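You operate a simulated robot arm through the tools that you are given. There is no shell and no other tool. Be economical: measure what you need, move in short steps, check, and stop when the job is done.

You are at the controls of a simulated robot arm. One attempt, no reset.

JOB
Fetch the purple plug and set it on the brass washer.

The check looks at the end state, three seconds after you hand in, the way a careful person would. Anything else that was tipped, shoved, dropped, spilled or broken makes it a failure.

ROBOT AND FRAMES
A 6-joint arm with a two-finger parallel gripper, fixed in place. Base frame: the origin is at the foot of the arm, x ahead of it, y to its left, z up; the work surface is at about z = 95. Readings come in cm, rad, newtons and seconds.
With the tool pointing down near the work surface it reaches from about 22 to 62 cm from the base axis. Its first joint turns from -1.152 to 1.152 rad. Payload 2.7 kg.
The TCP is the grasp point between the finger pads, 2.3 cm short of the fingertips. In the tool frame z runs along the fingers and y along their closing line. The gripper opens to 9.4 cm. The fingers are 3.8 cm wide and 1 cm thick; the gripper's body (5.4 by 9.6 cm) begins 3.9 cm behind the TCP.
Orientation is that of the tool frame in the base frame, as a unit quaternion [x, y, z, w]. With the fingers straight down and closing along the base's y, the tool's x points along the base's -x, its y along +y and its z along -z.

CONTROLS
- The arm moves only by the tool drive_tool. Its argument "motion" is a list of rows, each an object of numbers (a shift or turn left out is 0, a gripper value left out holds the last): "x", "y", "z": the shift along the tool's x, y, z in cm; "rx", "ry", "rz": the turn, a rotation vector about the tool's x, y, z in rad; "gripper": the gripper command, from -1 (shut) to 1 (fully open), values between in proportion. In form: [{"x": .., "y": .., "z": .., "rx": .., "ry": .., "rz": .., "gripper": ..}, ...]. A call has 1 to 12 rows; each row is the pose to reach, as a shift and turn from the pose commanded when the call began, along the tool's axes at that moment. Each row takes 0.2 s and may step no farther than 5 cm and 0.15 rad from the row before; otherwise, or with a gripper value out of range, the whole call is refused. A pose out of reach is approached as far as the arm can. The call stops where the force on the tool passes 40 N (or 10 N more than at its start, if that is more) or the arm is blocked; 0.2 s more then pass. The fingers move at their own pace (about 4.5 cm/s each) and stop on an object; they squeeze with about 42 N. The grip force told is the motor's: it shows also when the fingers shut on nothing. Time passes only in rows, and 0.2 s behind the last, so rows that repeat a pose let the fingers close. The reply holds the time, the measured pose of the TCP, the force on the tool along the base axes, the opening and the grip force, in the units named above and with some noise, and new pictures: "pictures" is both (left out), scene, wrist or none.
- Cameras (640 x 400 px; columns grow to the right, rows downward): "scene" is fixed at [6.13, -41.54, 143.17]; the picture's right is [0.90, -0.44, 0.00], its down [-0.13, -0.28, -0.95] and it looks along [0.41, 0.86, -0.31] (base axes); focal length 362 px, centre (320, 200). "wrist" rides on the gripper at [8.6, 1.6, -7.5] in the tool frame; the picture's right is [-0.18, 0.98, 0.00], its down [-0.58, -0.11, -0.81] and it looks along [-0.79, -0.15, 0.59] (tool axes); focal length 243 px, centre (320, 200).
- pixel_to_xyz(camera, pixels): for up to 12 pixels [column, row] of the newest picture of that camera ("zoom" is the newest enlarged one), the place [x, y, z] in the base frame of the surface seen there, good to about 0.2 cm. No time passes.
- inspect(camera, box): a new picture of the part [left, top, right, bottom] of that camera's present view, enlarged. No time passes.
- sign_off(): hands the job in; it is judged then, once.

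Go step by step. Measure first, check grasps and placings, and put right what went wrong. The budget is 60 turns and 170 pictures, counting those below and the enlarged ones. Unless the task says otherwise, let go and move clear before handing in, and close with one line.

The tools are called after "Emit:" by a JSON object that holds its "name" and its "arguments". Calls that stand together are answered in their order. drive_tool: Moves the arm, as the interface text tells. Its arguments: {"type":"object","properties":{"motion":{"type":"array","items":{"type":"object","properties":{"x":{"type":"number"},"y":{"type":"number"},"z":{"type":"number"},"rx":{"type":"number"},"ry":{"type":"number"},"rz":{"type":"number"},"gripper":{"type":"number"}}}},"pictures":{"type":"string","enum":["both","scene","wrist","none"]}},"required":["motion"]} The other tools are called the same way: pixel_to_xyz (camera, pixels) gives the place of the surface under pixels of a picture; inspect (camera, box) takes an enlarged picture of a part of a camera's view; sign_off () hands the job in.

At the start:

```text
time_s: 0.0
tool_pos: [29.53, 28.76, 123.68]
tcp_rot: [-0.001, 1.0, 0.001, 0.0]
wrist_force: [-0.2, 0.5, -0.2]
finger_gap: 9.4
grasp_force: 0.1
```

scene: 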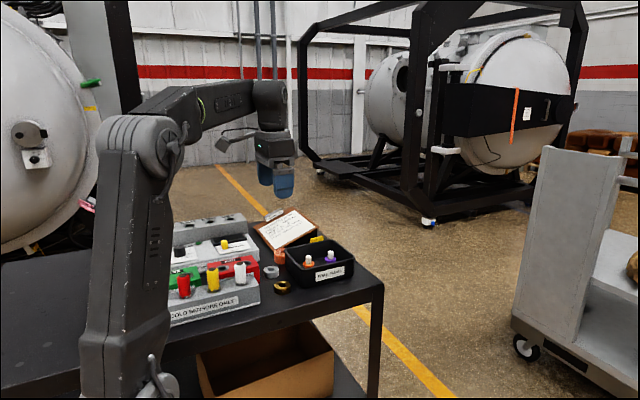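
wrist: 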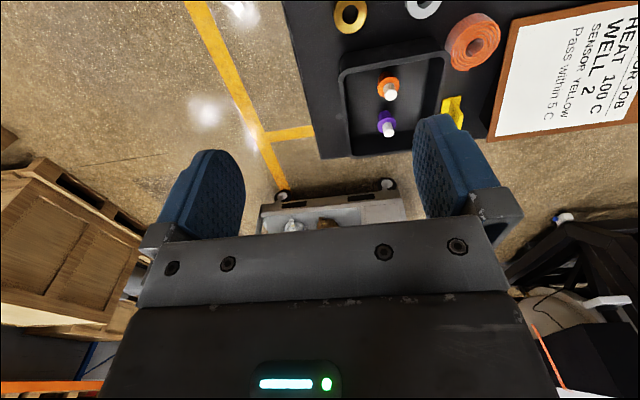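

The scene shows a black tray with an orange and a purple plug (about 330,257), and a brass washer near (283,287). I'll enlarge the area and measure.

Emit:
{"name": "inspect", "arguments": {"camera": "scene", "box": [160, 200, 370, 330]}}

Emit:
{"name": "inspect", "arguments": {"camera": "wrist", "box": [300, 0, 540, 160]}}

Emit:
{"name": "pixel_to_xyz", "arguments": {"camera": "wrist", "pixels": [[387, 118], [390, 130], [388, 82], [391, 94], [349, 14], [338, 14], [425, 5], [347, 60], [443, 55], [355, 153], [415, 100], [470, 40]]}}

```text
3.05 times, centred on (265, 265) of scene
```

zoom: 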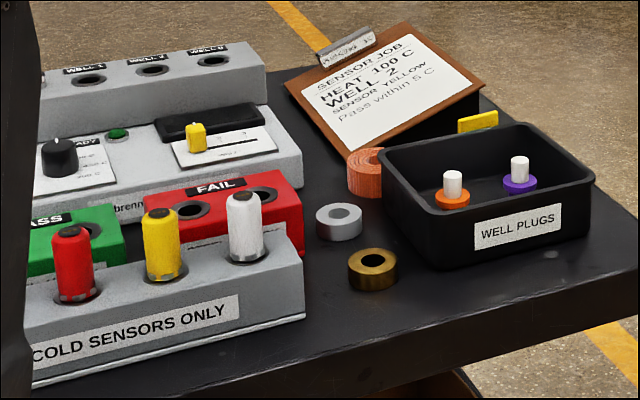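

```text
2.50 times, centred on (420, 80) of wrist
```

zoom: 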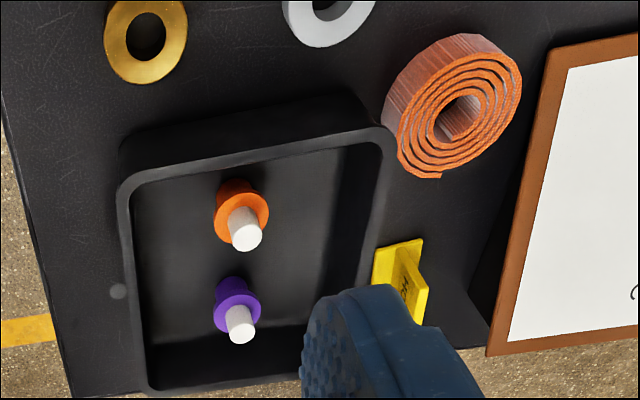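

```text
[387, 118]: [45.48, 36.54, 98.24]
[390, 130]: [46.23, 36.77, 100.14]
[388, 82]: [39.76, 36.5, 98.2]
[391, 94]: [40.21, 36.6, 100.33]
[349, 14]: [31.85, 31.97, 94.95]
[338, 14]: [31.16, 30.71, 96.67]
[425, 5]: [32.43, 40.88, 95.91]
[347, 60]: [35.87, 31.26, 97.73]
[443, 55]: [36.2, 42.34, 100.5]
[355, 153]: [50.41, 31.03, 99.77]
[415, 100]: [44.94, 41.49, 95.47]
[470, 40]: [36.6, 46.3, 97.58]
```

The purple plug is near (46, 36.7), standing in the tray with its white pin up. I need its exact size and the washer's, so I'll zoom in closer.

Emit:
{"name": "inspect", "arguments": {"camera": "scene", "box": [290, 240, 354, 280]}}

Emit:
{"name": "inspect", "arguments": {"camera": "wrist", "box": [330, 50, 458, 130]}}

Emit:
{"name": "inspect", "arguments": {"camera": "scene", "box": [260, 260, 324, 300]}}

```text
10.00 times, centred on (322, 260) of scene
```

zoom: 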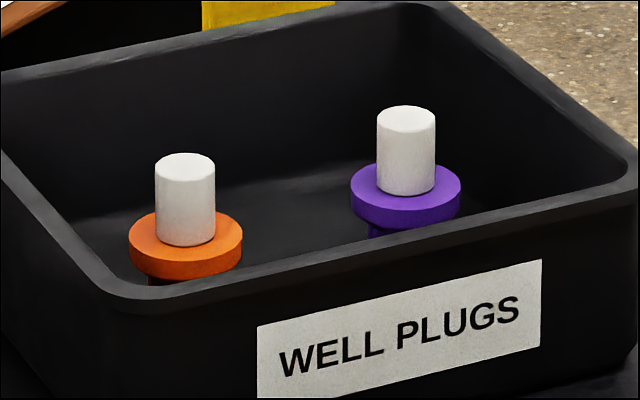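

```text
5.00 times, centred on (394, 90) of wrist
```

zoom: 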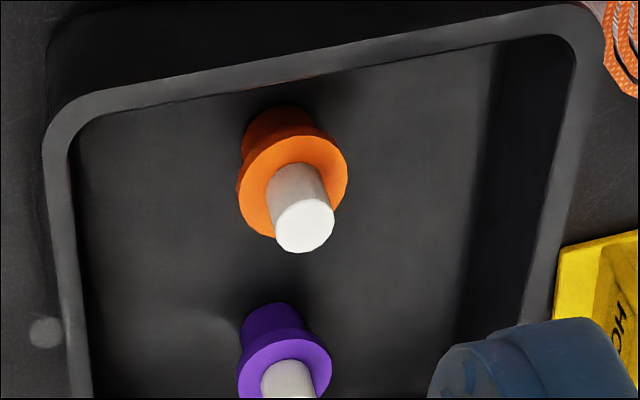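

```text
10.00 times, centred on (292, 280) of scene
```

zoom: 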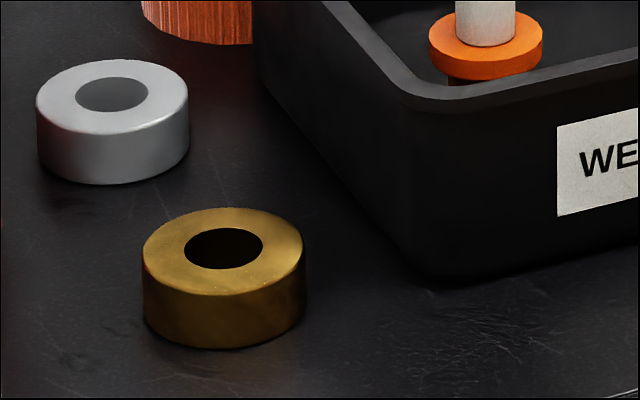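

The plug has a narrower stem under its flange, which the washer bore may take. I'll measure the washer from this zoom.

Emit:
{"name": "pixel_to_xyz", "arguments": {"camera": "zoom", "pixels": [[147, 250], [301, 250], [223, 211], [223, 290], [187, 250], [260, 250], [223, 232], [223, 270], [223, 255], [223, 344], [100, 300], [380, 330]]}}

Emit:
{"name": "pixel_to_xyz", "arguments": {"camera": "scene", "pixels": [[330.6, 251.5], [330.6, 258], [330.6, 261.5], [325.7, 259], [336, 259], [326, 240], [353, 257], [329, 263]]}}

Emit:
{"name": "pixel_to_xyz", "arguments": {"camera": "wrist", "pixels": [[388, 120], [379, 122], [396, 122], [387, 133], [385, 112], [370, 100], [341, 75], [350, 150], [352, 120], [372, 130], [410, 150]]}}

```text
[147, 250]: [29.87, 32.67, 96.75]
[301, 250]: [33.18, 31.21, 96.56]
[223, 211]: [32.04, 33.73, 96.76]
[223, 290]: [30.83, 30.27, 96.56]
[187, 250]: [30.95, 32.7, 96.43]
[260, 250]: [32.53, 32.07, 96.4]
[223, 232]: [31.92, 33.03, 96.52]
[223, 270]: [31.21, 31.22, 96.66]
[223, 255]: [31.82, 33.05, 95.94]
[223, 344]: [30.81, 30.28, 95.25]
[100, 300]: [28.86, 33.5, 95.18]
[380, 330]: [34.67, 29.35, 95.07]
```

```text
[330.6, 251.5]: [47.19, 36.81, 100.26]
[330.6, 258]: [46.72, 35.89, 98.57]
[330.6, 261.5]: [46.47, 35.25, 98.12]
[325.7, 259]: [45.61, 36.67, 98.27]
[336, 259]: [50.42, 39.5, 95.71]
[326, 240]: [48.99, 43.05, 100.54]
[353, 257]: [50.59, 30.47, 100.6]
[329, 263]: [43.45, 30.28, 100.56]
```

```text
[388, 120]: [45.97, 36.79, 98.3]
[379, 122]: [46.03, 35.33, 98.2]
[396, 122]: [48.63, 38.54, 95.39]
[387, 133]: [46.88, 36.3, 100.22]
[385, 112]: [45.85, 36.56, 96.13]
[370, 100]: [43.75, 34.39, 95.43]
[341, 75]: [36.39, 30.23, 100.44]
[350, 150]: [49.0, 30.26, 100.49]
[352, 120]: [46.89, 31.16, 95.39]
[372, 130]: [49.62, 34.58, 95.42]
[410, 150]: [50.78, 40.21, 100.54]
```

The washer is centred near (31.5, 32.0), its top at 96.65. The plug is at about (46.7, 36.6), with pin top at 100.3 and flange top at 98.3. I'll move above the plug with the fingers half closed and look down.

Emit:
{"name": "drive_tool", "arguments": {"motion": [{"x": -4, "y": 2, "z": 1, "gripper": 0.0}, {"x": -8, "y": 4, "z": 3}, {"x": -12, "y": 6, "z": 5}, {"x": -15, "y": 7, "z": 8}, {"x": -17.2, "y": 7.85, "z": 11}, {"x": -17.2, "y": 7.85, "z": 13}, {"x": -17.2, "y": 7.85, "z": 13}]}}

```text
time_s: 1.6
tool_pos: [46.7, 36.59, 110.69]
tcp_rot: [0.0, 1.0, 0.001, -0.001]
wrist_force: [0.9, 0.0, -0.4]
finger_gap: 4.68
grasp_force: 0.1
```

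scene: 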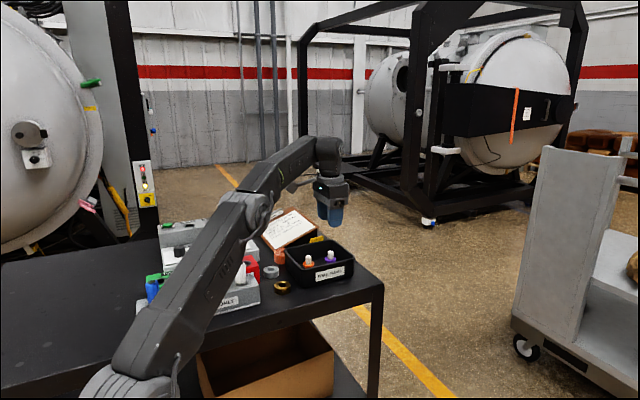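
wrist: 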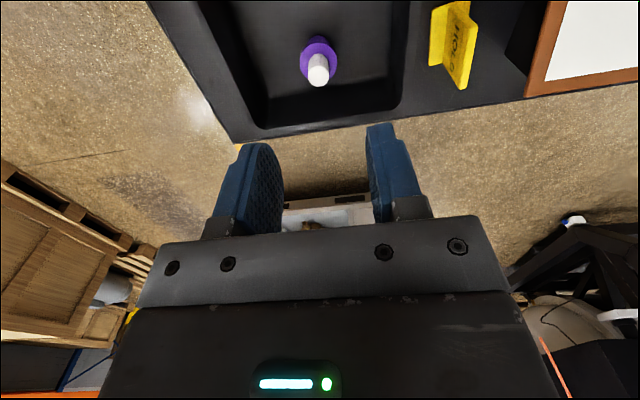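

The purple plug shows well now at wrist (318,60). I'll zoom and measure its outline.

Emit:
{"name": "inspect", "arguments": {"camera": "wrist", "box": [270, 15, 366, 75]}}

Emit:
{"name": "inspect", "arguments": {"camera": "wrist", "box": [286, 30, 350, 90]}}

```text
6.67 times, centred on (318, 45) of wrist
```

zoom: 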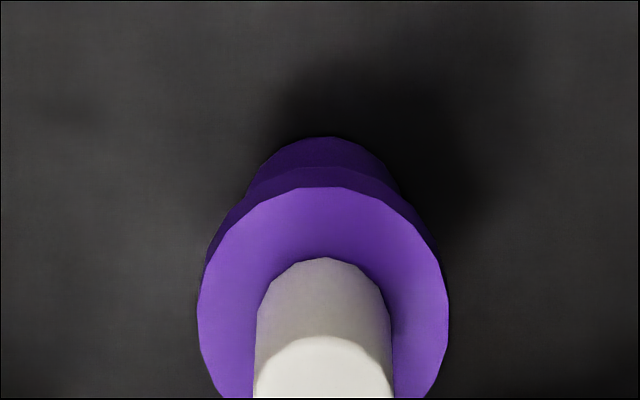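

```text
6.67 times, centred on (318, 60) of wrist
```

zoom: 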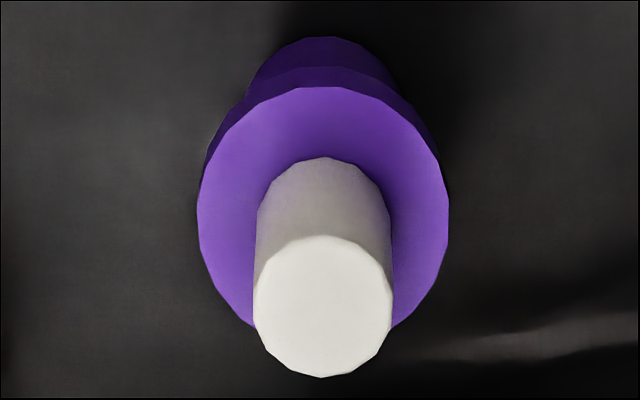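

Emit:
{"name": "pixel_to_xyz", "arguments": {"camera": "zoom", "pixels": [[258, 305], [387, 305], [322, 240], [322, 372], [322, 305], [202, 215], [445, 215], [320, 92], [320, 45], [252, 70], [390, 72], [320, 60]]}}

```text
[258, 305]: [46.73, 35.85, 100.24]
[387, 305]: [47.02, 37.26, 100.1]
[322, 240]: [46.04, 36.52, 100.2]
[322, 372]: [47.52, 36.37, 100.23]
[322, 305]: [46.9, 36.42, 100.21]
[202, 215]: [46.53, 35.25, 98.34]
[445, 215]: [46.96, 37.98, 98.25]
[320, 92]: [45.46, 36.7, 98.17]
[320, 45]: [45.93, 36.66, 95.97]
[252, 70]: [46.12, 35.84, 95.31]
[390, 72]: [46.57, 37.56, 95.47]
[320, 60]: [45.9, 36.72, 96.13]
```

The pin is 1.4 cm across, centred at (46.8, 36.55). I'll descend so the fingertips stop just above the flange at TCP z≈100.8, without closing yet.

Emit:
{"name": "drive_tool", "arguments": {"motion": [{"x": -0.08, "y": -0.05, "z": 3.5}, {"x": -0.08, "y": -0.05, "z": 6.5}, {"x": -0.08, "y": -0.05, "z": 8.5}, {"x": -0.08, "y": -0.05, "z": 9.85}, {"x": -0.08, "y": -0.05, "z": 9.85}]}}

Emit:
{"name": "inspect", "arguments": {"camera": "scene", "box": [280, 210, 360, 290]}}

```text
time_s: 2.8
tool_pos: [46.8, 36.52, 100.91]
tcp_rot: [-0.001, 1.0, 0.001, -0.001]
wrist_force: [-0.1, -0.4, 0.1]
finger_gap: 4.68
grasp_force: 0.1
```

scene: 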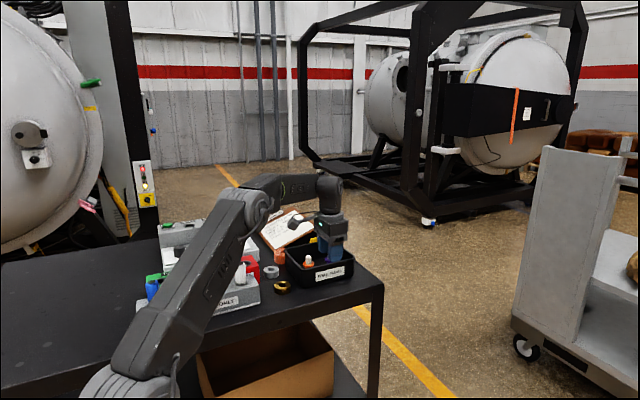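
wrist: 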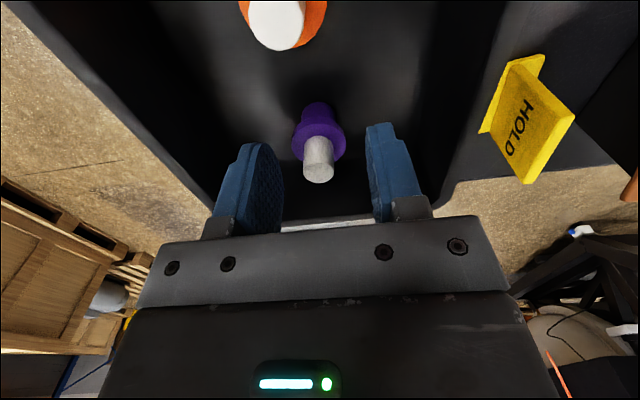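

```text
5.00 times, centred on (320, 250) of scene
```

zoom: 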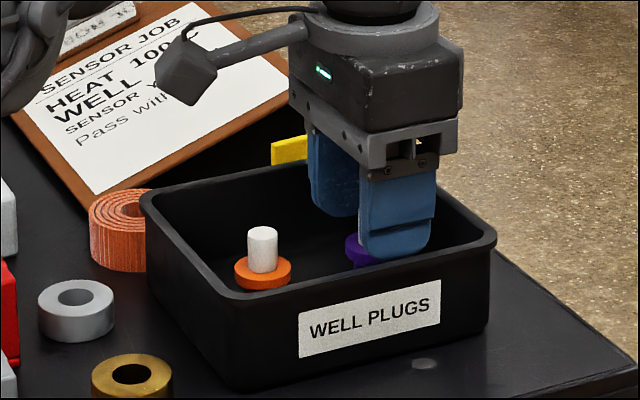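

The plug is centred between the fingers with clearance all round. I'll close.

Emit:
{"name": "drive_tool", "arguments": {"motion": [{"gripper": -1}, {"gripper": -1}, {"gripper": -1}, {"gripper": -1}, {"gripper": -1}], "pictures": "wrist"}}

```text
time_s: 4.0
tool_pos: [46.74, 36.71, 101.02]
tcp_rot: [-0.001, 1.0, 0.001, 0.0]
wrist_force: [0.0, 0.6, 0.2]
finger_gap: 1.2
grasp_force: 42.1
```

wrist: 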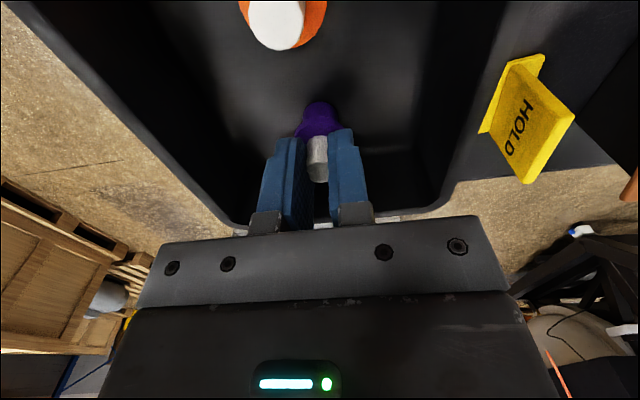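

The fingers stopped at 1.2 cm on the pin with 42 N of grip. I'll lift straight up clear of the tray.

Emit:
{"name": "drive_tool", "arguments": {"motion": [{"z": -2}, {"z": -4.5}, {"z": -8}, {"z": -11}, {"z": -11}]}}

Emit:
{"name": "inspect", "arguments": {"camera": "scene", "box": [298, 205, 362, 245]}}

```text
time_s: 5.2
tool_pos: [46.72, 36.44, 111.83]
tcp_rot: [-0.001, 1.0, 0.0, 0.001]
wrist_force: [0.1, -0.3, -0.6]
finger_gap: 0.0
grasp_force: 41.9
```

scene: 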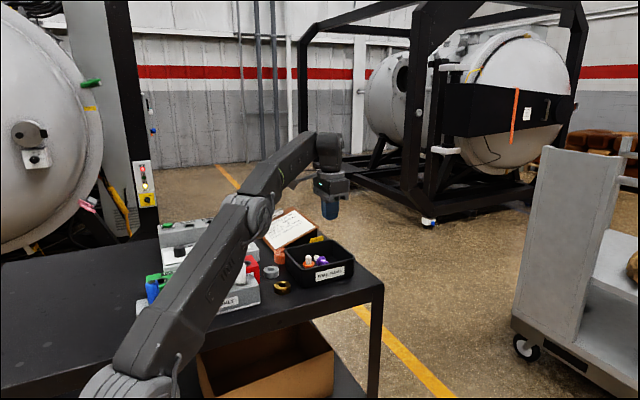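
wrist: 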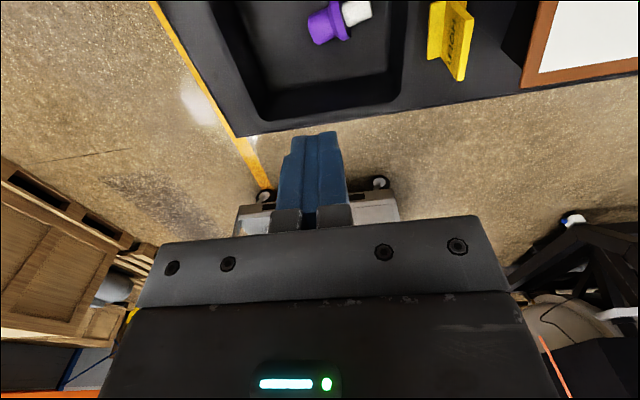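

```text
10.00 times, centred on (330, 225) of scene
```

zoom: 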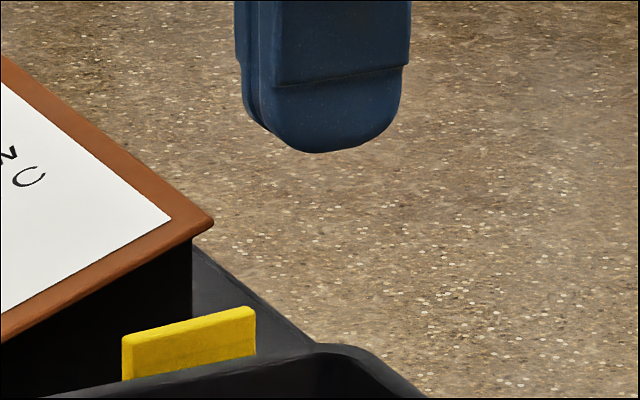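

The gap reads 0: the plug slipped out and now lies on its side in the tray (wrist 335,20). I'll open the fingers again and look at how it lies.

Emit:
{"name": "drive_tool", "arguments": {"motion": [{"x": 2.5, "z": -2, "gripper": 0.0}, {"x": 5, "z": -4}, {"x": 5, "z": -4}]}}

Emit:
{"name": "inspect", "arguments": {"camera": "wrist", "box": [240, 0, 432, 120]}}

Emit:
{"name": "inspect", "arguments": {"camera": "scene", "box": [290, 240, 354, 280]}}

```text
time_s: 6.0
tool_pos: [41.89, 36.5, 115.73]
tcp_rot: [-0.001, 1.0, 0.001, 0.0]
wrist_force: [-0.3, 0.6, 0.5]
finger_gap: 4.72
grasp_force: 0.0
```

scene: 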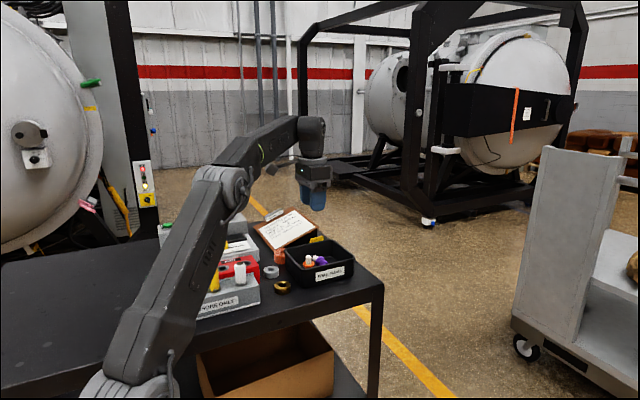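
wrist: 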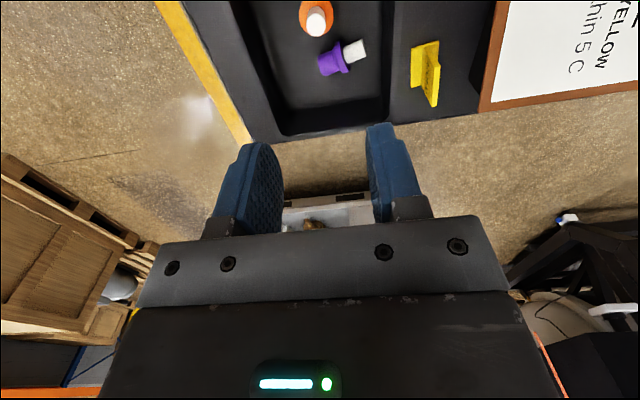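

```text
3.33 times, centred on (336, 60) of wrist
```

zoom: 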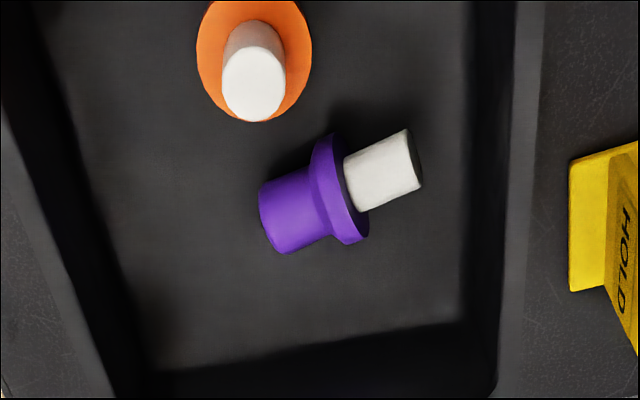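

```text
10.00 times, centred on (322, 260) of scene
```

zoom: 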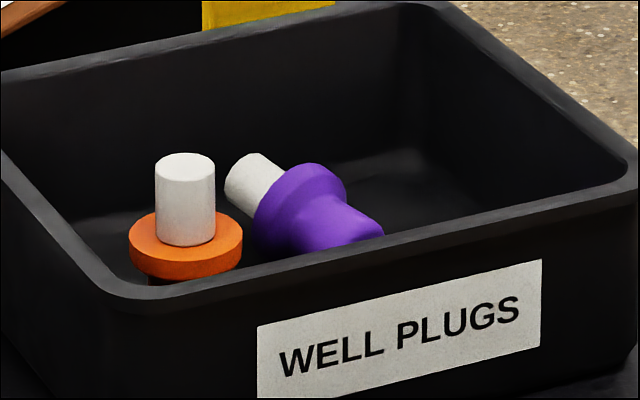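

The plug lies with its axis roughly along +y. Before choosing a new grasp I'll measure it, and look at the finger pads to see why it slipped.

Emit:
{"name": "inspect", "arguments": {"camera": "scene", "box": [280, 170, 344, 220]}}

Emit:
{"name": "pixel_to_xyz", "arguments": {"camera": "wrist", "pixels": [[363.5, 50], [357, 53], [346, 48], [340, 60], [330, 63], [321, 62], [335, 52], [328, 72], [348, 70], [338, 42], [360, 41], [316, 22]]}}

Emit:
{"name": "inspect", "arguments": {"camera": "wrist", "box": [200, 110, 440, 260]}}

```text
8.00 times, centred on (312, 195) of scene
```

zoom: 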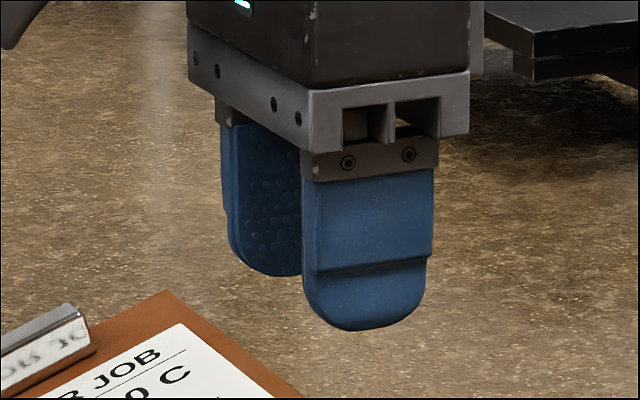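

```text
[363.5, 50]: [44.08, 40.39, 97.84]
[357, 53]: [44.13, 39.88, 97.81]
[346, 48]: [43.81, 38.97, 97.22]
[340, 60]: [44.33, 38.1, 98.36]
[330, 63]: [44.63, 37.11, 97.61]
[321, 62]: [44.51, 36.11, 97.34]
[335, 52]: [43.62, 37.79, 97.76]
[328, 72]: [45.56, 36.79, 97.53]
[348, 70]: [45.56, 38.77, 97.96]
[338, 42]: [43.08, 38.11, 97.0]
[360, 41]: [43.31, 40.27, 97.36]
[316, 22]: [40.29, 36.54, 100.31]
```

```text
2.67 times, centred on (320, 185) of wrist
```

zoom: 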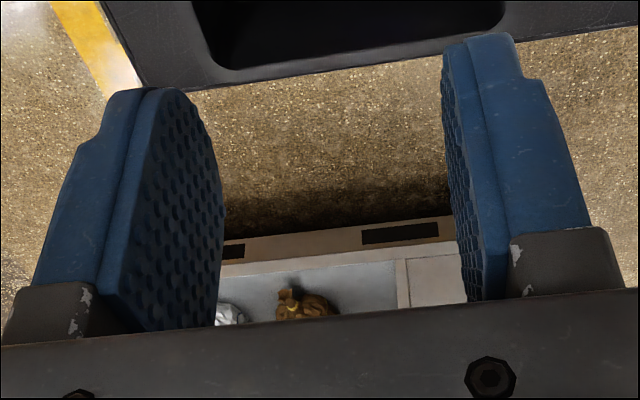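

The pads are flat, so the white pin itself is probably slick; next time I'll grip the purple flange. I need precise positions of both plugs and the heights of the clutter nearby.

Emit:
{"name": "inspect", "arguments": {"camera": "wrist", "box": [290, 0, 386, 80]}}

Emit:
{"name": "pixel_to_xyz", "arguments": {"camera": "wrist", "pixels": [[415, 50], [436, 42], [438, 90], [432, 104], [483, 108], [500, 10], [560, 60], [388, 100], [395, 40], [285, 125]]}}

Emit:
{"name": "pixel_to_xyz", "arguments": {"camera": "scene", "pixels": [[275, 213], [290, 207], [318, 238], [322, 236], [258, 295], [258, 285], [240, 262], [245, 258], [270, 305], [300, 295], [247, 300], [260, 310]]}}

```text
5.00 times, centred on (338, 40) of wrist
```

zoom: 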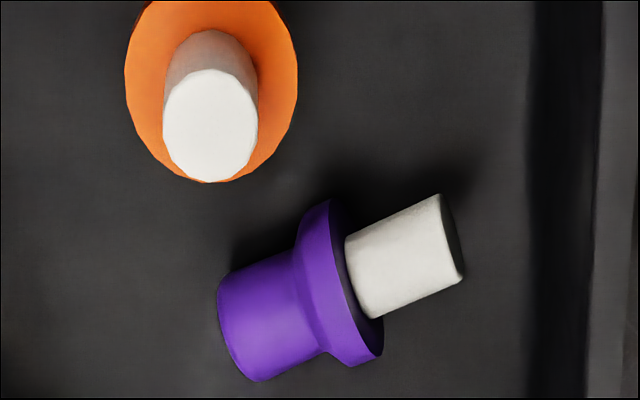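

```text
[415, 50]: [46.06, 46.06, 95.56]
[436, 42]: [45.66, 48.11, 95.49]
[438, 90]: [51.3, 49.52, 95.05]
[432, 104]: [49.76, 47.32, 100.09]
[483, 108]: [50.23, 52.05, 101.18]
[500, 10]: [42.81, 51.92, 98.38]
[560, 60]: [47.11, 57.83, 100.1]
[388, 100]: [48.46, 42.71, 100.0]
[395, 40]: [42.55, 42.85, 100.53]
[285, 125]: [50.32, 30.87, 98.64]
```

```text
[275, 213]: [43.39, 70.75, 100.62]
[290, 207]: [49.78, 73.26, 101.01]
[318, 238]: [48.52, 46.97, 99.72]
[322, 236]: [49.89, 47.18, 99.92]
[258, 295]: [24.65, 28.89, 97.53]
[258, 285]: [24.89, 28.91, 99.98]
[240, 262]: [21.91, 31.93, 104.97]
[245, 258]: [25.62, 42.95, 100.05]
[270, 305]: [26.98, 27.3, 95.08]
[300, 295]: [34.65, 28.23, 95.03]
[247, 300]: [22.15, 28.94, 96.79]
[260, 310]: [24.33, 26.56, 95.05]
```

Emit:
{"name": "pixel_to_xyz", "arguments": {"camera": "zoom", "pixels": [[325, 205], [340, 280], [372, 362], [315, 275], [222, 300], [258, 377], [238, 335], [435, 200], [460, 280], [450, 240], [296, 80], [210, 178]]}}

```text
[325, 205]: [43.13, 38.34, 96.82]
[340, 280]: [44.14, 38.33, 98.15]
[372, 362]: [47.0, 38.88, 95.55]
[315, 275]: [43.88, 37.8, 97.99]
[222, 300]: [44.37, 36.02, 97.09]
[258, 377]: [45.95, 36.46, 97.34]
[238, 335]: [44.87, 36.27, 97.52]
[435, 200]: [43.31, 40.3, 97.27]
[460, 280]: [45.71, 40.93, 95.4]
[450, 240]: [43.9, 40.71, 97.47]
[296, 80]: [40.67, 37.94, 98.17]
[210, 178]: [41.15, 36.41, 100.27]
```

Flange centre is about (44.5, 38.2), with the axis yawed about 15° from +y toward -x. The clutter nearby is all below z≈101. I'll turn the tool up high so it closes across the plug, with a 3.5 cm gap to stay clear of the orange plug.

Emit:
{"name": "drive_tool", "arguments": {"motion": [{"x": -0.5, "y": 0.3, "rz": 0.146, "gripper": -0.255}, {"x": -1, "y": 0.6, "rz": 0.291}, {"x": -1.5, "y": 0.9, "rz": 0.437}, {"x": -2, "y": 1.2, "rz": 0.582}, {"x": -2.7, "y": 1.65, "rz": 0.728}, {"x": -2.7, "y": 1.65, "rz": 0.873}, {"x": -2.7, "y": 1.65, "rz": 1.02}, {"x": -2.7, "y": 1.65, "rz": 1.165}, {"x": -2.7, "y": 1.65, "rz": 1.31}, {"x": -2.7, "y": 1.65, "rz": 1.31}]}}

```text
time_s: 8.2
tool_pos: [44.25, 37.81, 115.66]
tcp_rot: [0.61, 0.793, 0.001, 0.0]
wrist_force: [0.0, -0.4, -0.3]
finger_gap: 3.49
grasp_force: 0.0
out of reach, approached as far as the arm can: row 5, 6, 7, 8, 9, 10
```

scene: 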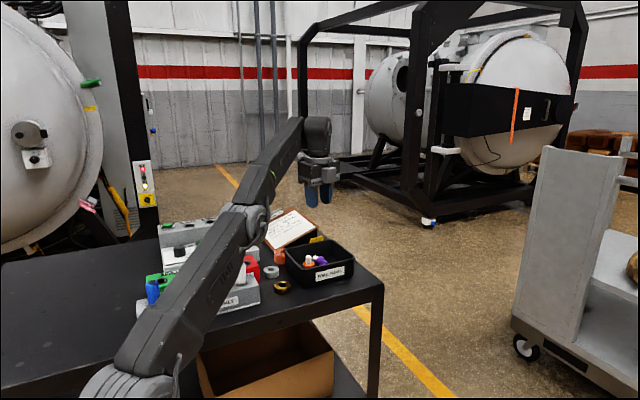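
wrist: 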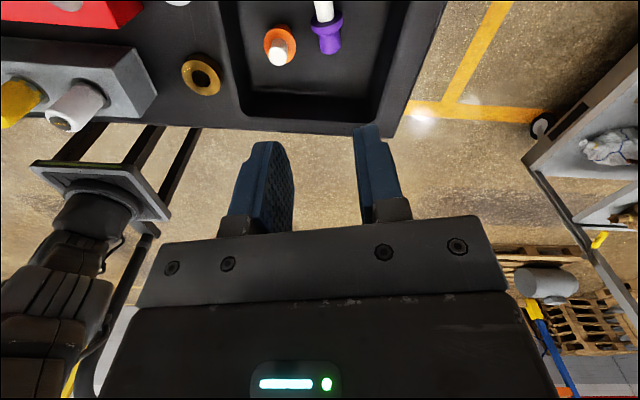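

The turn is right (75°), just short on reach at that height. I'll descend partway and re-measure.

Emit:
{"name": "drive_tool", "arguments": {"motion": [{"z": 3}, {"z": 6}, {"z": 9}, {"z": 10}, {"z": 10}]}}

Emit:
{"name": "inspect", "arguments": {"camera": "wrist", "box": [260, 30, 388, 110]}}

```text
time_s: 9.4
tool_pos: [44.15, 37.73, 105.63]
tcp_rot: [0.609, 0.793, 0.001, -0.001]
wrist_force: [0.7, 1.0, 0.4]
finger_gap: 3.5
grasp_force: 0.1
```

scene: 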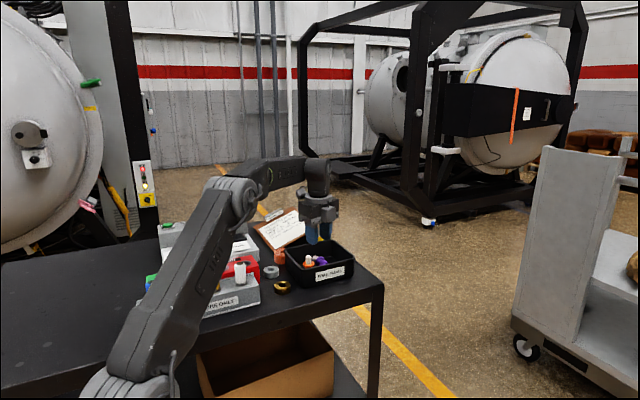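
wrist: 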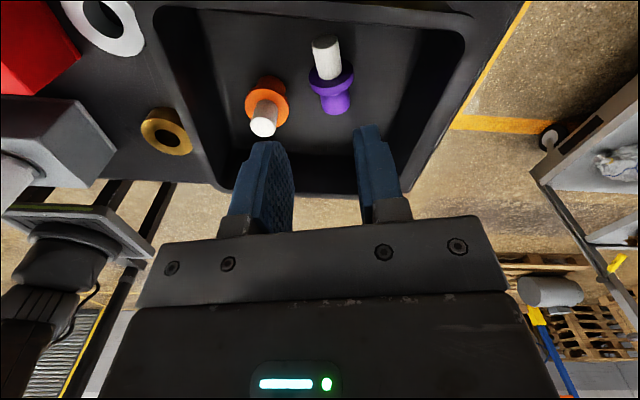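

```text
5.00 times, centred on (324, 70) of wrist
```

zoom: 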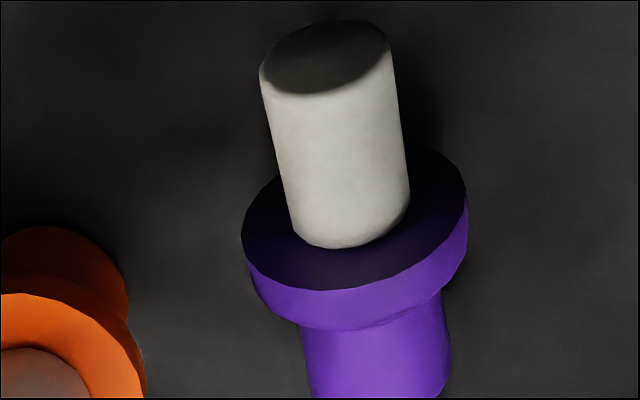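

Emit:
{"name": "pixel_to_xyz", "arguments": {"camera": "zoom", "pixels": [[246, 240], [465, 200], [365, 310], [360, 285], [250, 265], [466, 235], [310, 360], [445, 350], [325, 30], [268, 90], [395, 75], [375, 380]]}}

```text
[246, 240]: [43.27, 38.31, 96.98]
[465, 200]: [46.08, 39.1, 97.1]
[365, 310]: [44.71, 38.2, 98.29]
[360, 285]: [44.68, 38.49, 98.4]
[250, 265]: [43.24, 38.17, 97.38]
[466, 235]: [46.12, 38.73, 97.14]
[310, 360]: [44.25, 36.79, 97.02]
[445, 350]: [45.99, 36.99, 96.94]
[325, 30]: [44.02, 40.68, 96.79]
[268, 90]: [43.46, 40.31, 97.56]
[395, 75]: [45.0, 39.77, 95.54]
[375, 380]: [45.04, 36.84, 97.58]
```

Refined: flange centre (44.7, 38.4), 2.9 cm wide, at 15.6° yaw, which matches the tool. I'll lean 0.15 rad and descend so the tips stop just above the tray floor.

Emit:
{"name": "drive_tool", "arguments": {"motion": [{"x": 0.4, "y": 0.4, "z": 0, "ry": -0.08, "gripper": -0.19}, {"x": 0.68, "y": 0.65, "z": 1, "ry": -0.15}, {"x": 0.68, "y": 0.65, "z": 3, "ry": -0.15}, {"x": 0.68, "y": 0.65, "z": 4, "ry": -0.15}, {"x": 0.68, "y": 0.65, "z": 4, "ry": -0.15}]}}

Emit:
{"name": "inspect", "arguments": {"camera": "wrist", "box": [200, 60, 440, 240]}}

Emit:
{"name": "inspect", "arguments": {"camera": "scene", "box": [260, 190, 356, 290]}}

```text
time_s: 10.6
tool_pos: [44.62, 38.59, 101.65]
tcp_rot: [0.607, 0.791, -0.045, 0.058]
wrist_force: [0.3, 0.0, 0.0]
finger_gap: 3.82
grasp_force: 0.1
```

scene: 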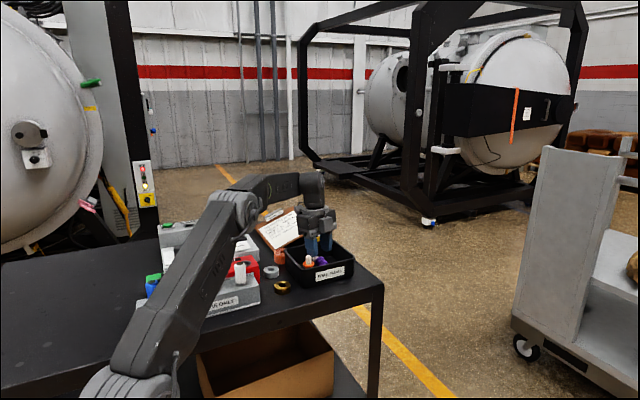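
wrist: 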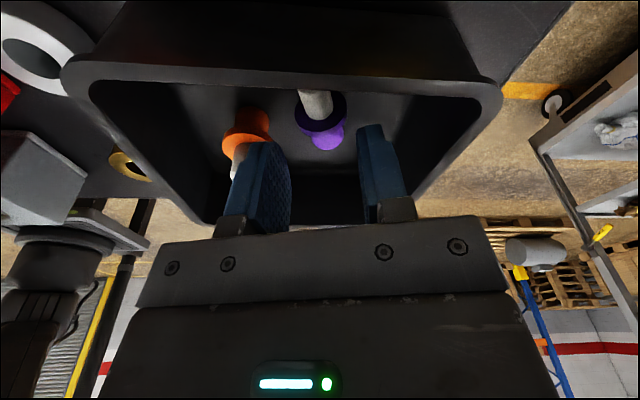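

```text
2.22 times, centred on (320, 150) of wrist
```

zoom: 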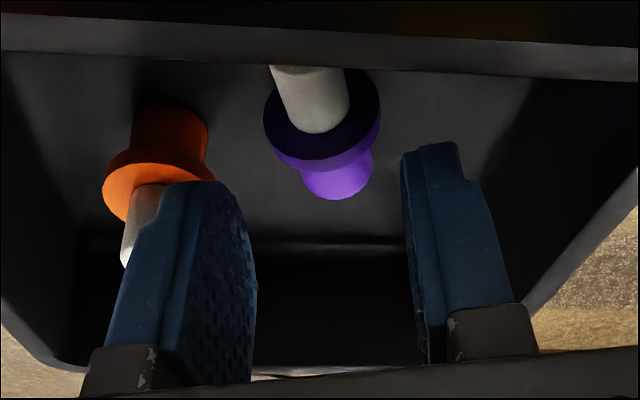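

```text
4.00 times, centred on (308, 240) of scene
```

zoom: 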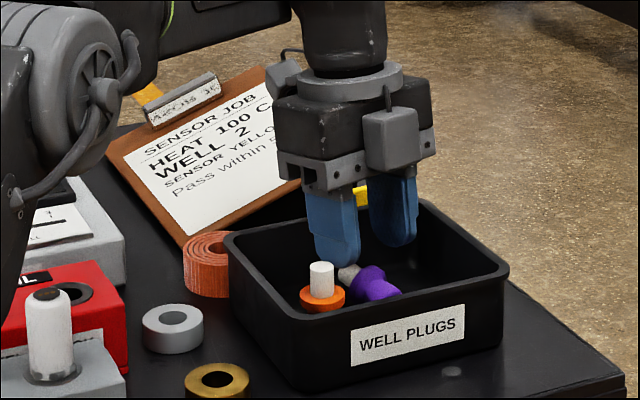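

Alignment holds: TCP is (44.6, 38.6), the plug lies between the finger lines, and the left finger passes beside the orange plug with about 0.5 cm clearance. I'll go straight down the remaining 3.5 cm in small steps.

Emit:
{"name": "drive_tool", "arguments": {"motion": [{"x": 0.15, "z": 1.0}, {"x": 0.3, "z": 2.0}, {"x": 0.42, "z": 2.8}, {"x": 0.53, "z": 3.5}, {"x": 0.53, "z": 3.5}], "pictures": "wrist"}}

Emit:
{"name": "inspect", "arguments": {"camera": "scene", "box": [280, 220, 360, 290]}}

Emit:
{"name": "inspect", "arguments": {"camera": "wrist", "box": [200, 90, 440, 240]}}

```text
time_s: 11.8
tool_pos: [44.63, 38.6, 98.24]
tcp_rot: [0.607, 0.791, -0.043, 0.059]
wrist_force: [1.6, 1.7, 9.2]
finger_gap: 3.75
grasp_force: 0.0
```

wrist: 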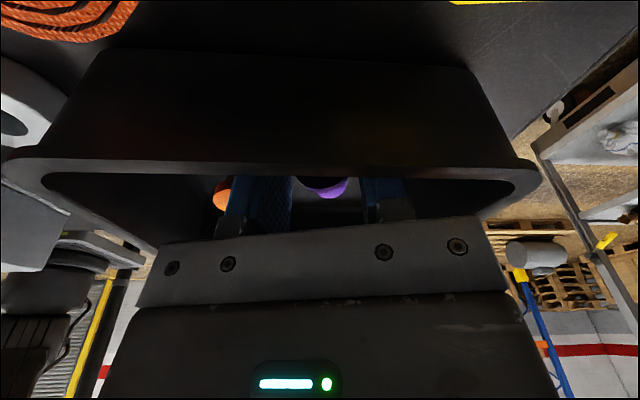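

```text
5.71 times, centred on (320, 255) of scene
```

zoom: 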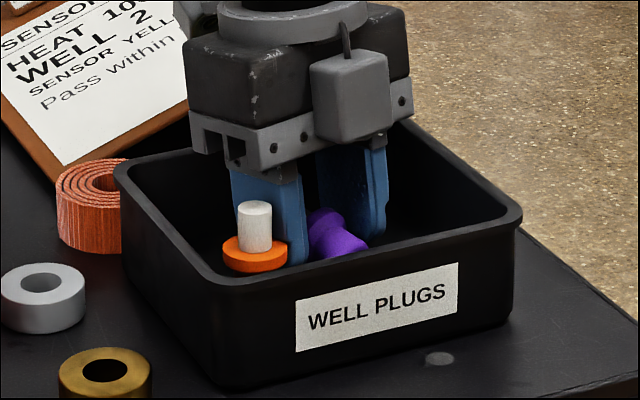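

```text
2.67 times, centred on (320, 165) of wrist
```

zoom: 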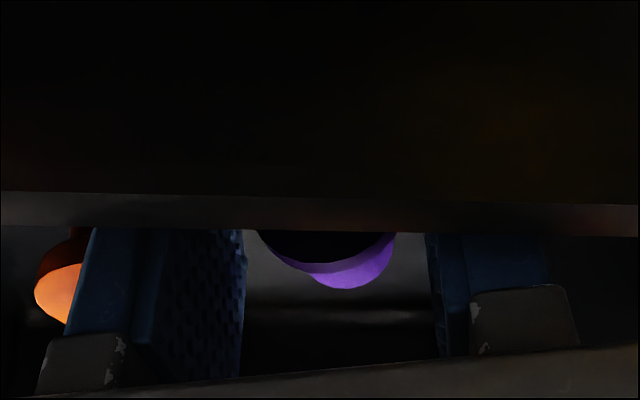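

The wrist reads 9 N upward, so the tips are touching the tray floor. I'll back off 0.25 cm and then close on the flange.

Emit:
{"name": "drive_tool", "arguments": {"motion": [{"x": -0.04, "z": -0.27}, {"x": -0.04, "z": -0.27}, {"x": -0.04, "z": -0.27, "gripper": -1}, {"x": -0.04, "z": -0.27}, {"x": -0.04, "z": -0.27}, {"x": -0.04, "z": -0.27}], "pictures": "wrist"}}

Emit:
{"name": "inspect", "arguments": {"camera": "scene", "box": [290, 230, 354, 280]}}

```text
time_s: 13.2
tool_pos: [44.32, 38.56, 98.2]
tcp_rot: [0.607, 0.791, -0.046, 0.059]
wrist_force: [0.0, -0.8, 0.1]
finger_gap: 2.77
grasp_force: 41.7
```

wrist: 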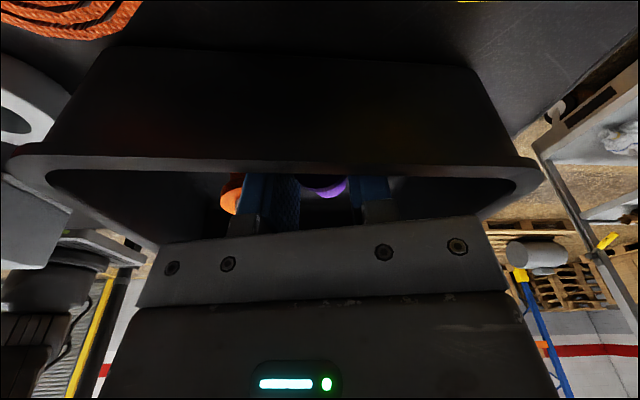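

```text
8.00 times, centred on (322, 255) of scene
```

zoom: 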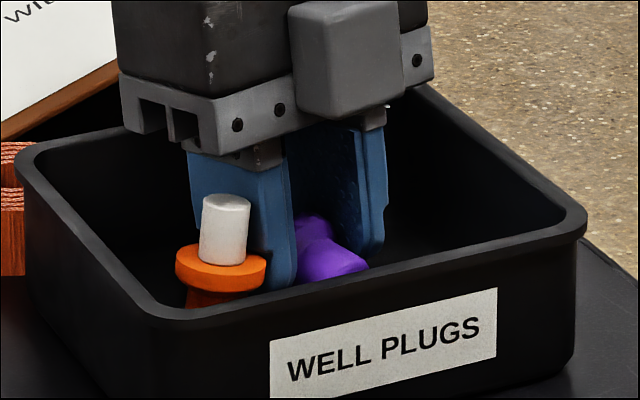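

The grip is on the flange (2.77 cm, 42 N), but the orange plug at zoom (225,250) looks slightly tilted. I'll look closer before lifting.

Emit:
{"name": "inspect", "arguments": {"camera": "scene", "box": [296, 245, 336, 275]}}

Emit:
{"name": "pixel_to_xyz", "arguments": {"camera": "scene", "pixels": [[318, 256], [318, 263], [313, 263], [322, 263.5], [331, 261], [325, 262]]}}

```text
13.33 times, centred on (316, 260) of scene
```

zoom: 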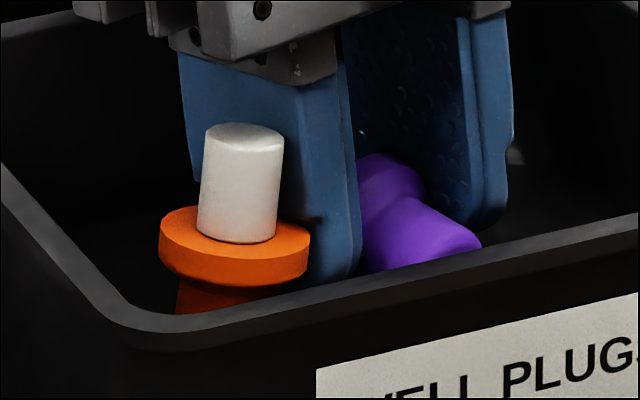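

```text
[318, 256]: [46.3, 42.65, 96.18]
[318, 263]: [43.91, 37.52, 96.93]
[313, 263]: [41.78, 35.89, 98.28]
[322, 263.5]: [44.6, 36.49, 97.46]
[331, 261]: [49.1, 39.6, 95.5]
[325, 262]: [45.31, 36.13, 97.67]
```

The orange plug leans about 8° against the finger's outer step; it is under its tipping angle and should settle back when the finger leaves. I'll lift a little, straight up and slowly.

Emit:
{"name": "drive_tool", "arguments": {"motion": [{"x": -0.05, "z": -0.3}, {"x": -0.09, "z": -0.6}, {"x": -0.15, "z": -1.0}, {"x": -0.15, "z": -1.0}], "pictures": "none"}}

Emit:
{"name": "inspect", "arguments": {"camera": "scene", "box": [290, 235, 354, 275]}}

```text
time_s: 14.2
tool_pos: [44.55, 38.62, 99.29]
tcp_rot: [0.607, 0.791, -0.045, 0.059]
wrist_force: [0.1, -0.5, -0.1]
finger_gap: 2.77
grasp_force: 42.2
```

```text
10.00 times, centred on (322, 255) of scene
```

zoom: 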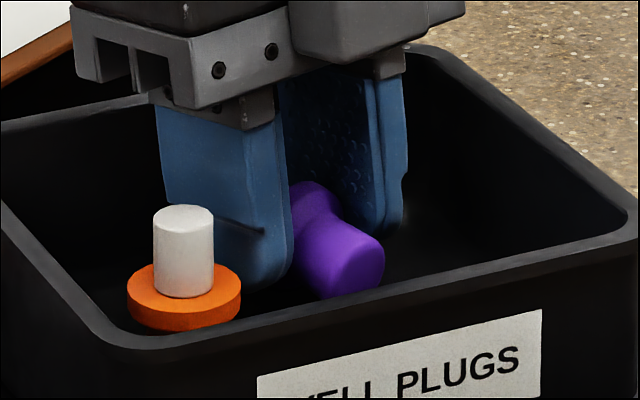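

The orange plug is back upright in its original spot, and the purple plug is lifted and held at 2.77 cm. I'll continue lifting gently.

Emit:
{"name": "drive_tool", "arguments": {"motion": [{"x": -0.2, "z": -1.3}, {"x": -0.5, "z": -3}, {"x": -0.8, "z": -5}, {"x": -1.1, "z": -7}, {"x": -1.5, "z": -9}, {"x": -1.5, "z": -9}]}}

Emit:
{"name": "inspect", "arguments": {"camera": "scene", "box": [280, 190, 360, 280]}}

```text
time_s: 15.6
tool_pos: [44.5, 38.52, 108.45]
tcp_rot: [0.607, 0.791, -0.046, 0.058]
wrist_force: [-0.4, 0.2, 0.6]
finger_gap: 2.75
grasp_force: 42.2
```

scene: 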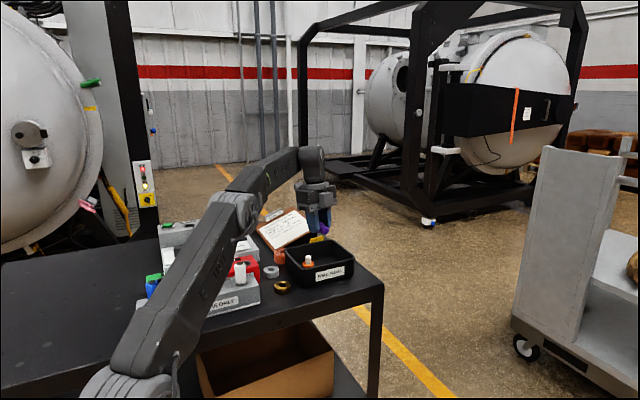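
wrist: 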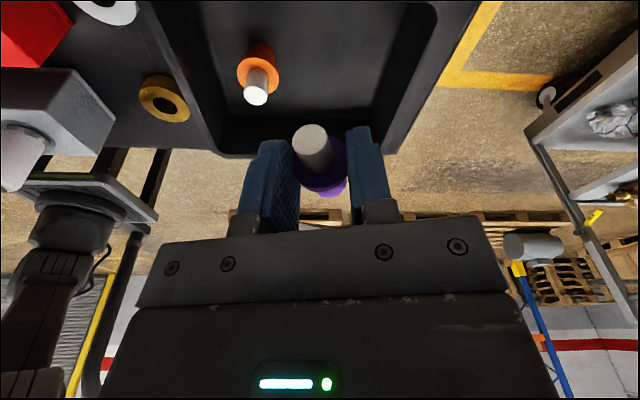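

```text
4.44 times, centred on (320, 235) of scene
```

zoom: 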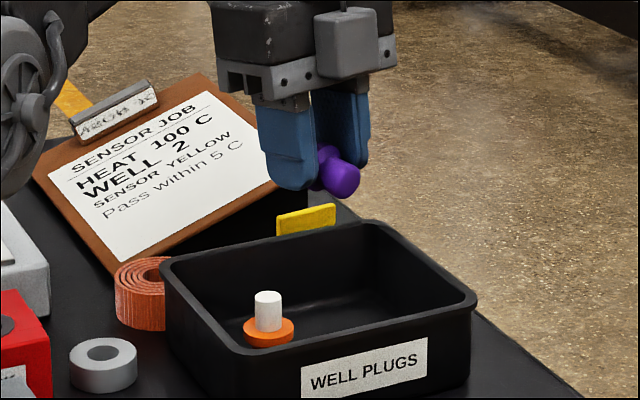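

The plug is held firmly with the pin toward the camera side. I'll move over toward the washer at height and begin turning the plug upright (+ry).

Emit:
{"name": "drive_tool", "arguments": {"motion": [{"x": -1.4, "y": -2.6, "z": -1.4}, {"x": -2.8, "y": -5.2, "z": -2.8, "ry": 0.1}, {"x": -4.2, "y": -7.8, "z": -4.2, "ry": 0.22}, {"x": -5.6, "y": -10.4, "z": -5.6, "ry": 0.34}, {"x": -6.98, "y": -12.96, "z": -7.04, "ry": 0.46}, {"x": -6.98, "y": -12.96, "z": -7.04, "ry": 0.58}, {"x": -6.98, "y": -12.96, "z": -7.04, "ry": 0.7}, {"x": -6.98, "y": -12.96, "z": -7.04, "ry": 0.7}]}}

```text
time_s: 17.4
tool_pos: [33.54, 29.51, 116.52]
tcp_rot: [0.586, 0.763, 0.167, -0.216]
wrist_force: [0.1, 0.5, -0.1]
finger_gap: 2.8
grasp_force: 42.0
```

scene: 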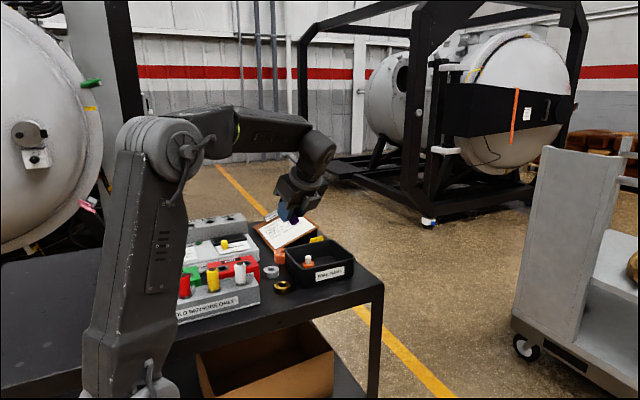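
wrist: 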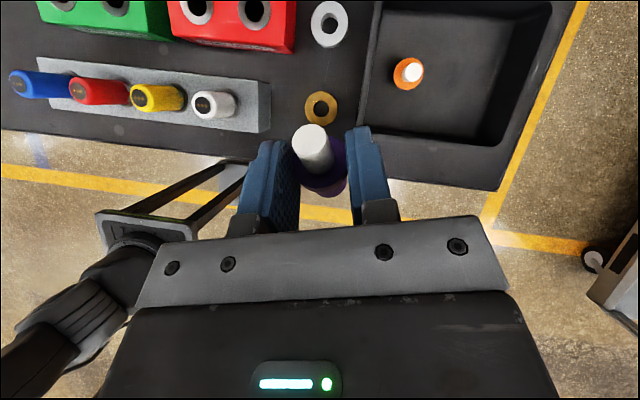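

Good: 0.7 rad turned, grip holding, and the washer is visible at wrist (321,107). I'll turn the remaining ~0.68 rad here at height.

Emit:
{"name": "drive_tool", "arguments": {"motion": [{"ry": 0.12}, {"ry": 0.24}, {"ry": 0.36}, {"ry": 0.48}, {"ry": 0.6}, {"ry": 0.68}, {"ry": 0.68}]}}

Emit:
{"name": "inspect", "arguments": {"camera": "scene", "box": [260, 170, 340, 230]}}

```text
time_s: 19.0
tool_pos: [33.57, 29.52, 116.51]
tcp_rot: [0.496, 0.647, 0.352, -0.459]
wrist_force: [0.0, -0.2, -0.4]
finger_gap: 2.78
grasp_force: 42.1
```

scene: 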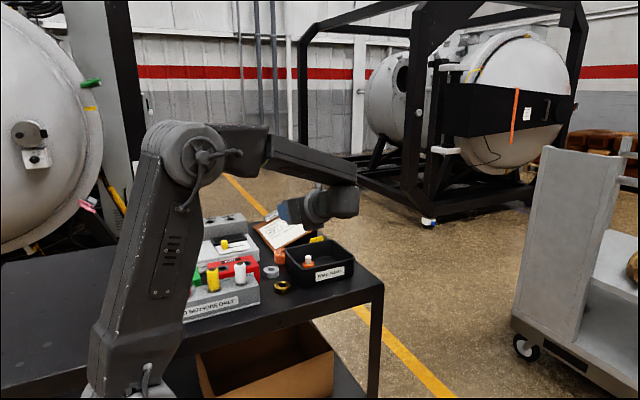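
wrist: 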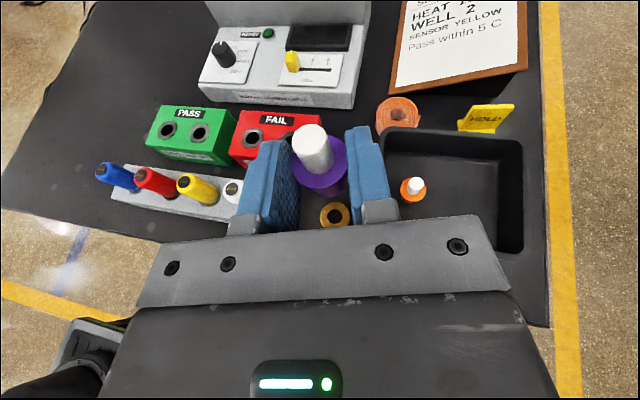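

```text
6.67 times, centred on (300, 200) of scene
```

zoom: 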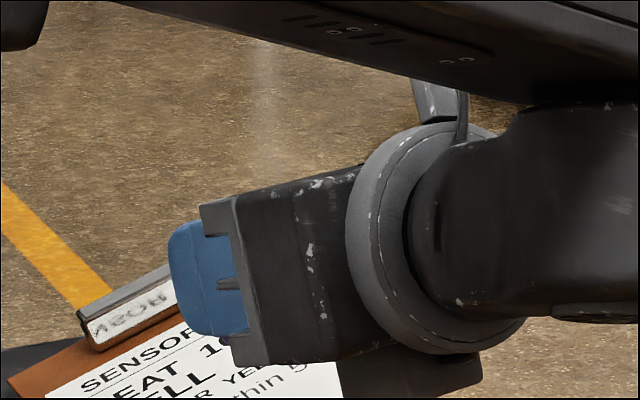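

The plug looks close to upright, with the tool 19° below horizontal. I'll measure the wrist's lowest points for table clearance, and the plug's axis.

Emit:
{"name": "pixel_to_xyz", "arguments": {"camera": "zoom", "pixels": [[320, 360], [440, 350], [450, 385], [480, 370], [350, 385], [240, 360], [560, 315], [620, 320]]}}

Emit:
{"name": "inspect", "arguments": {"camera": "wrist", "box": [260, 110, 388, 240]}}

```text
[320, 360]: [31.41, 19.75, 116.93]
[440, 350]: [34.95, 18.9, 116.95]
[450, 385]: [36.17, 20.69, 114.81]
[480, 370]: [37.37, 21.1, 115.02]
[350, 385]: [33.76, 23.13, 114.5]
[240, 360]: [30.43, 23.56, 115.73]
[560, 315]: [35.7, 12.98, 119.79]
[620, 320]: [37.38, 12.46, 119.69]
```

```text
3.08 times, centred on (324, 175) of wrist
```

zoom: 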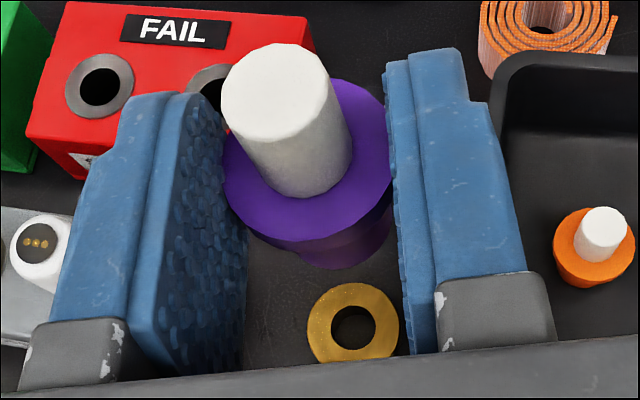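

Emit:
{"name": "pixel_to_xyz", "arguments": {"camera": "zoom", "pixels": [[273, 52], [224, 98], [325, 90], [278, 142], [275, 97], [232, 155], [360, 95], [265, 228], [330, 230], [380, 180], [352, 342], [300, 260]]}}

```text
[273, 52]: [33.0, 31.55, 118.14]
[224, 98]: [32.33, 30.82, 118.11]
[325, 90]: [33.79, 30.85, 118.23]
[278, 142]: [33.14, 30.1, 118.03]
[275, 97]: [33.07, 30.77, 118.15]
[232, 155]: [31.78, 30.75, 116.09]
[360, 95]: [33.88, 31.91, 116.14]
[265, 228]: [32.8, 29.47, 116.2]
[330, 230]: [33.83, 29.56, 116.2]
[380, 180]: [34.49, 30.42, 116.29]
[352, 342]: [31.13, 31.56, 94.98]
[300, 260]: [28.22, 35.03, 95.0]
```

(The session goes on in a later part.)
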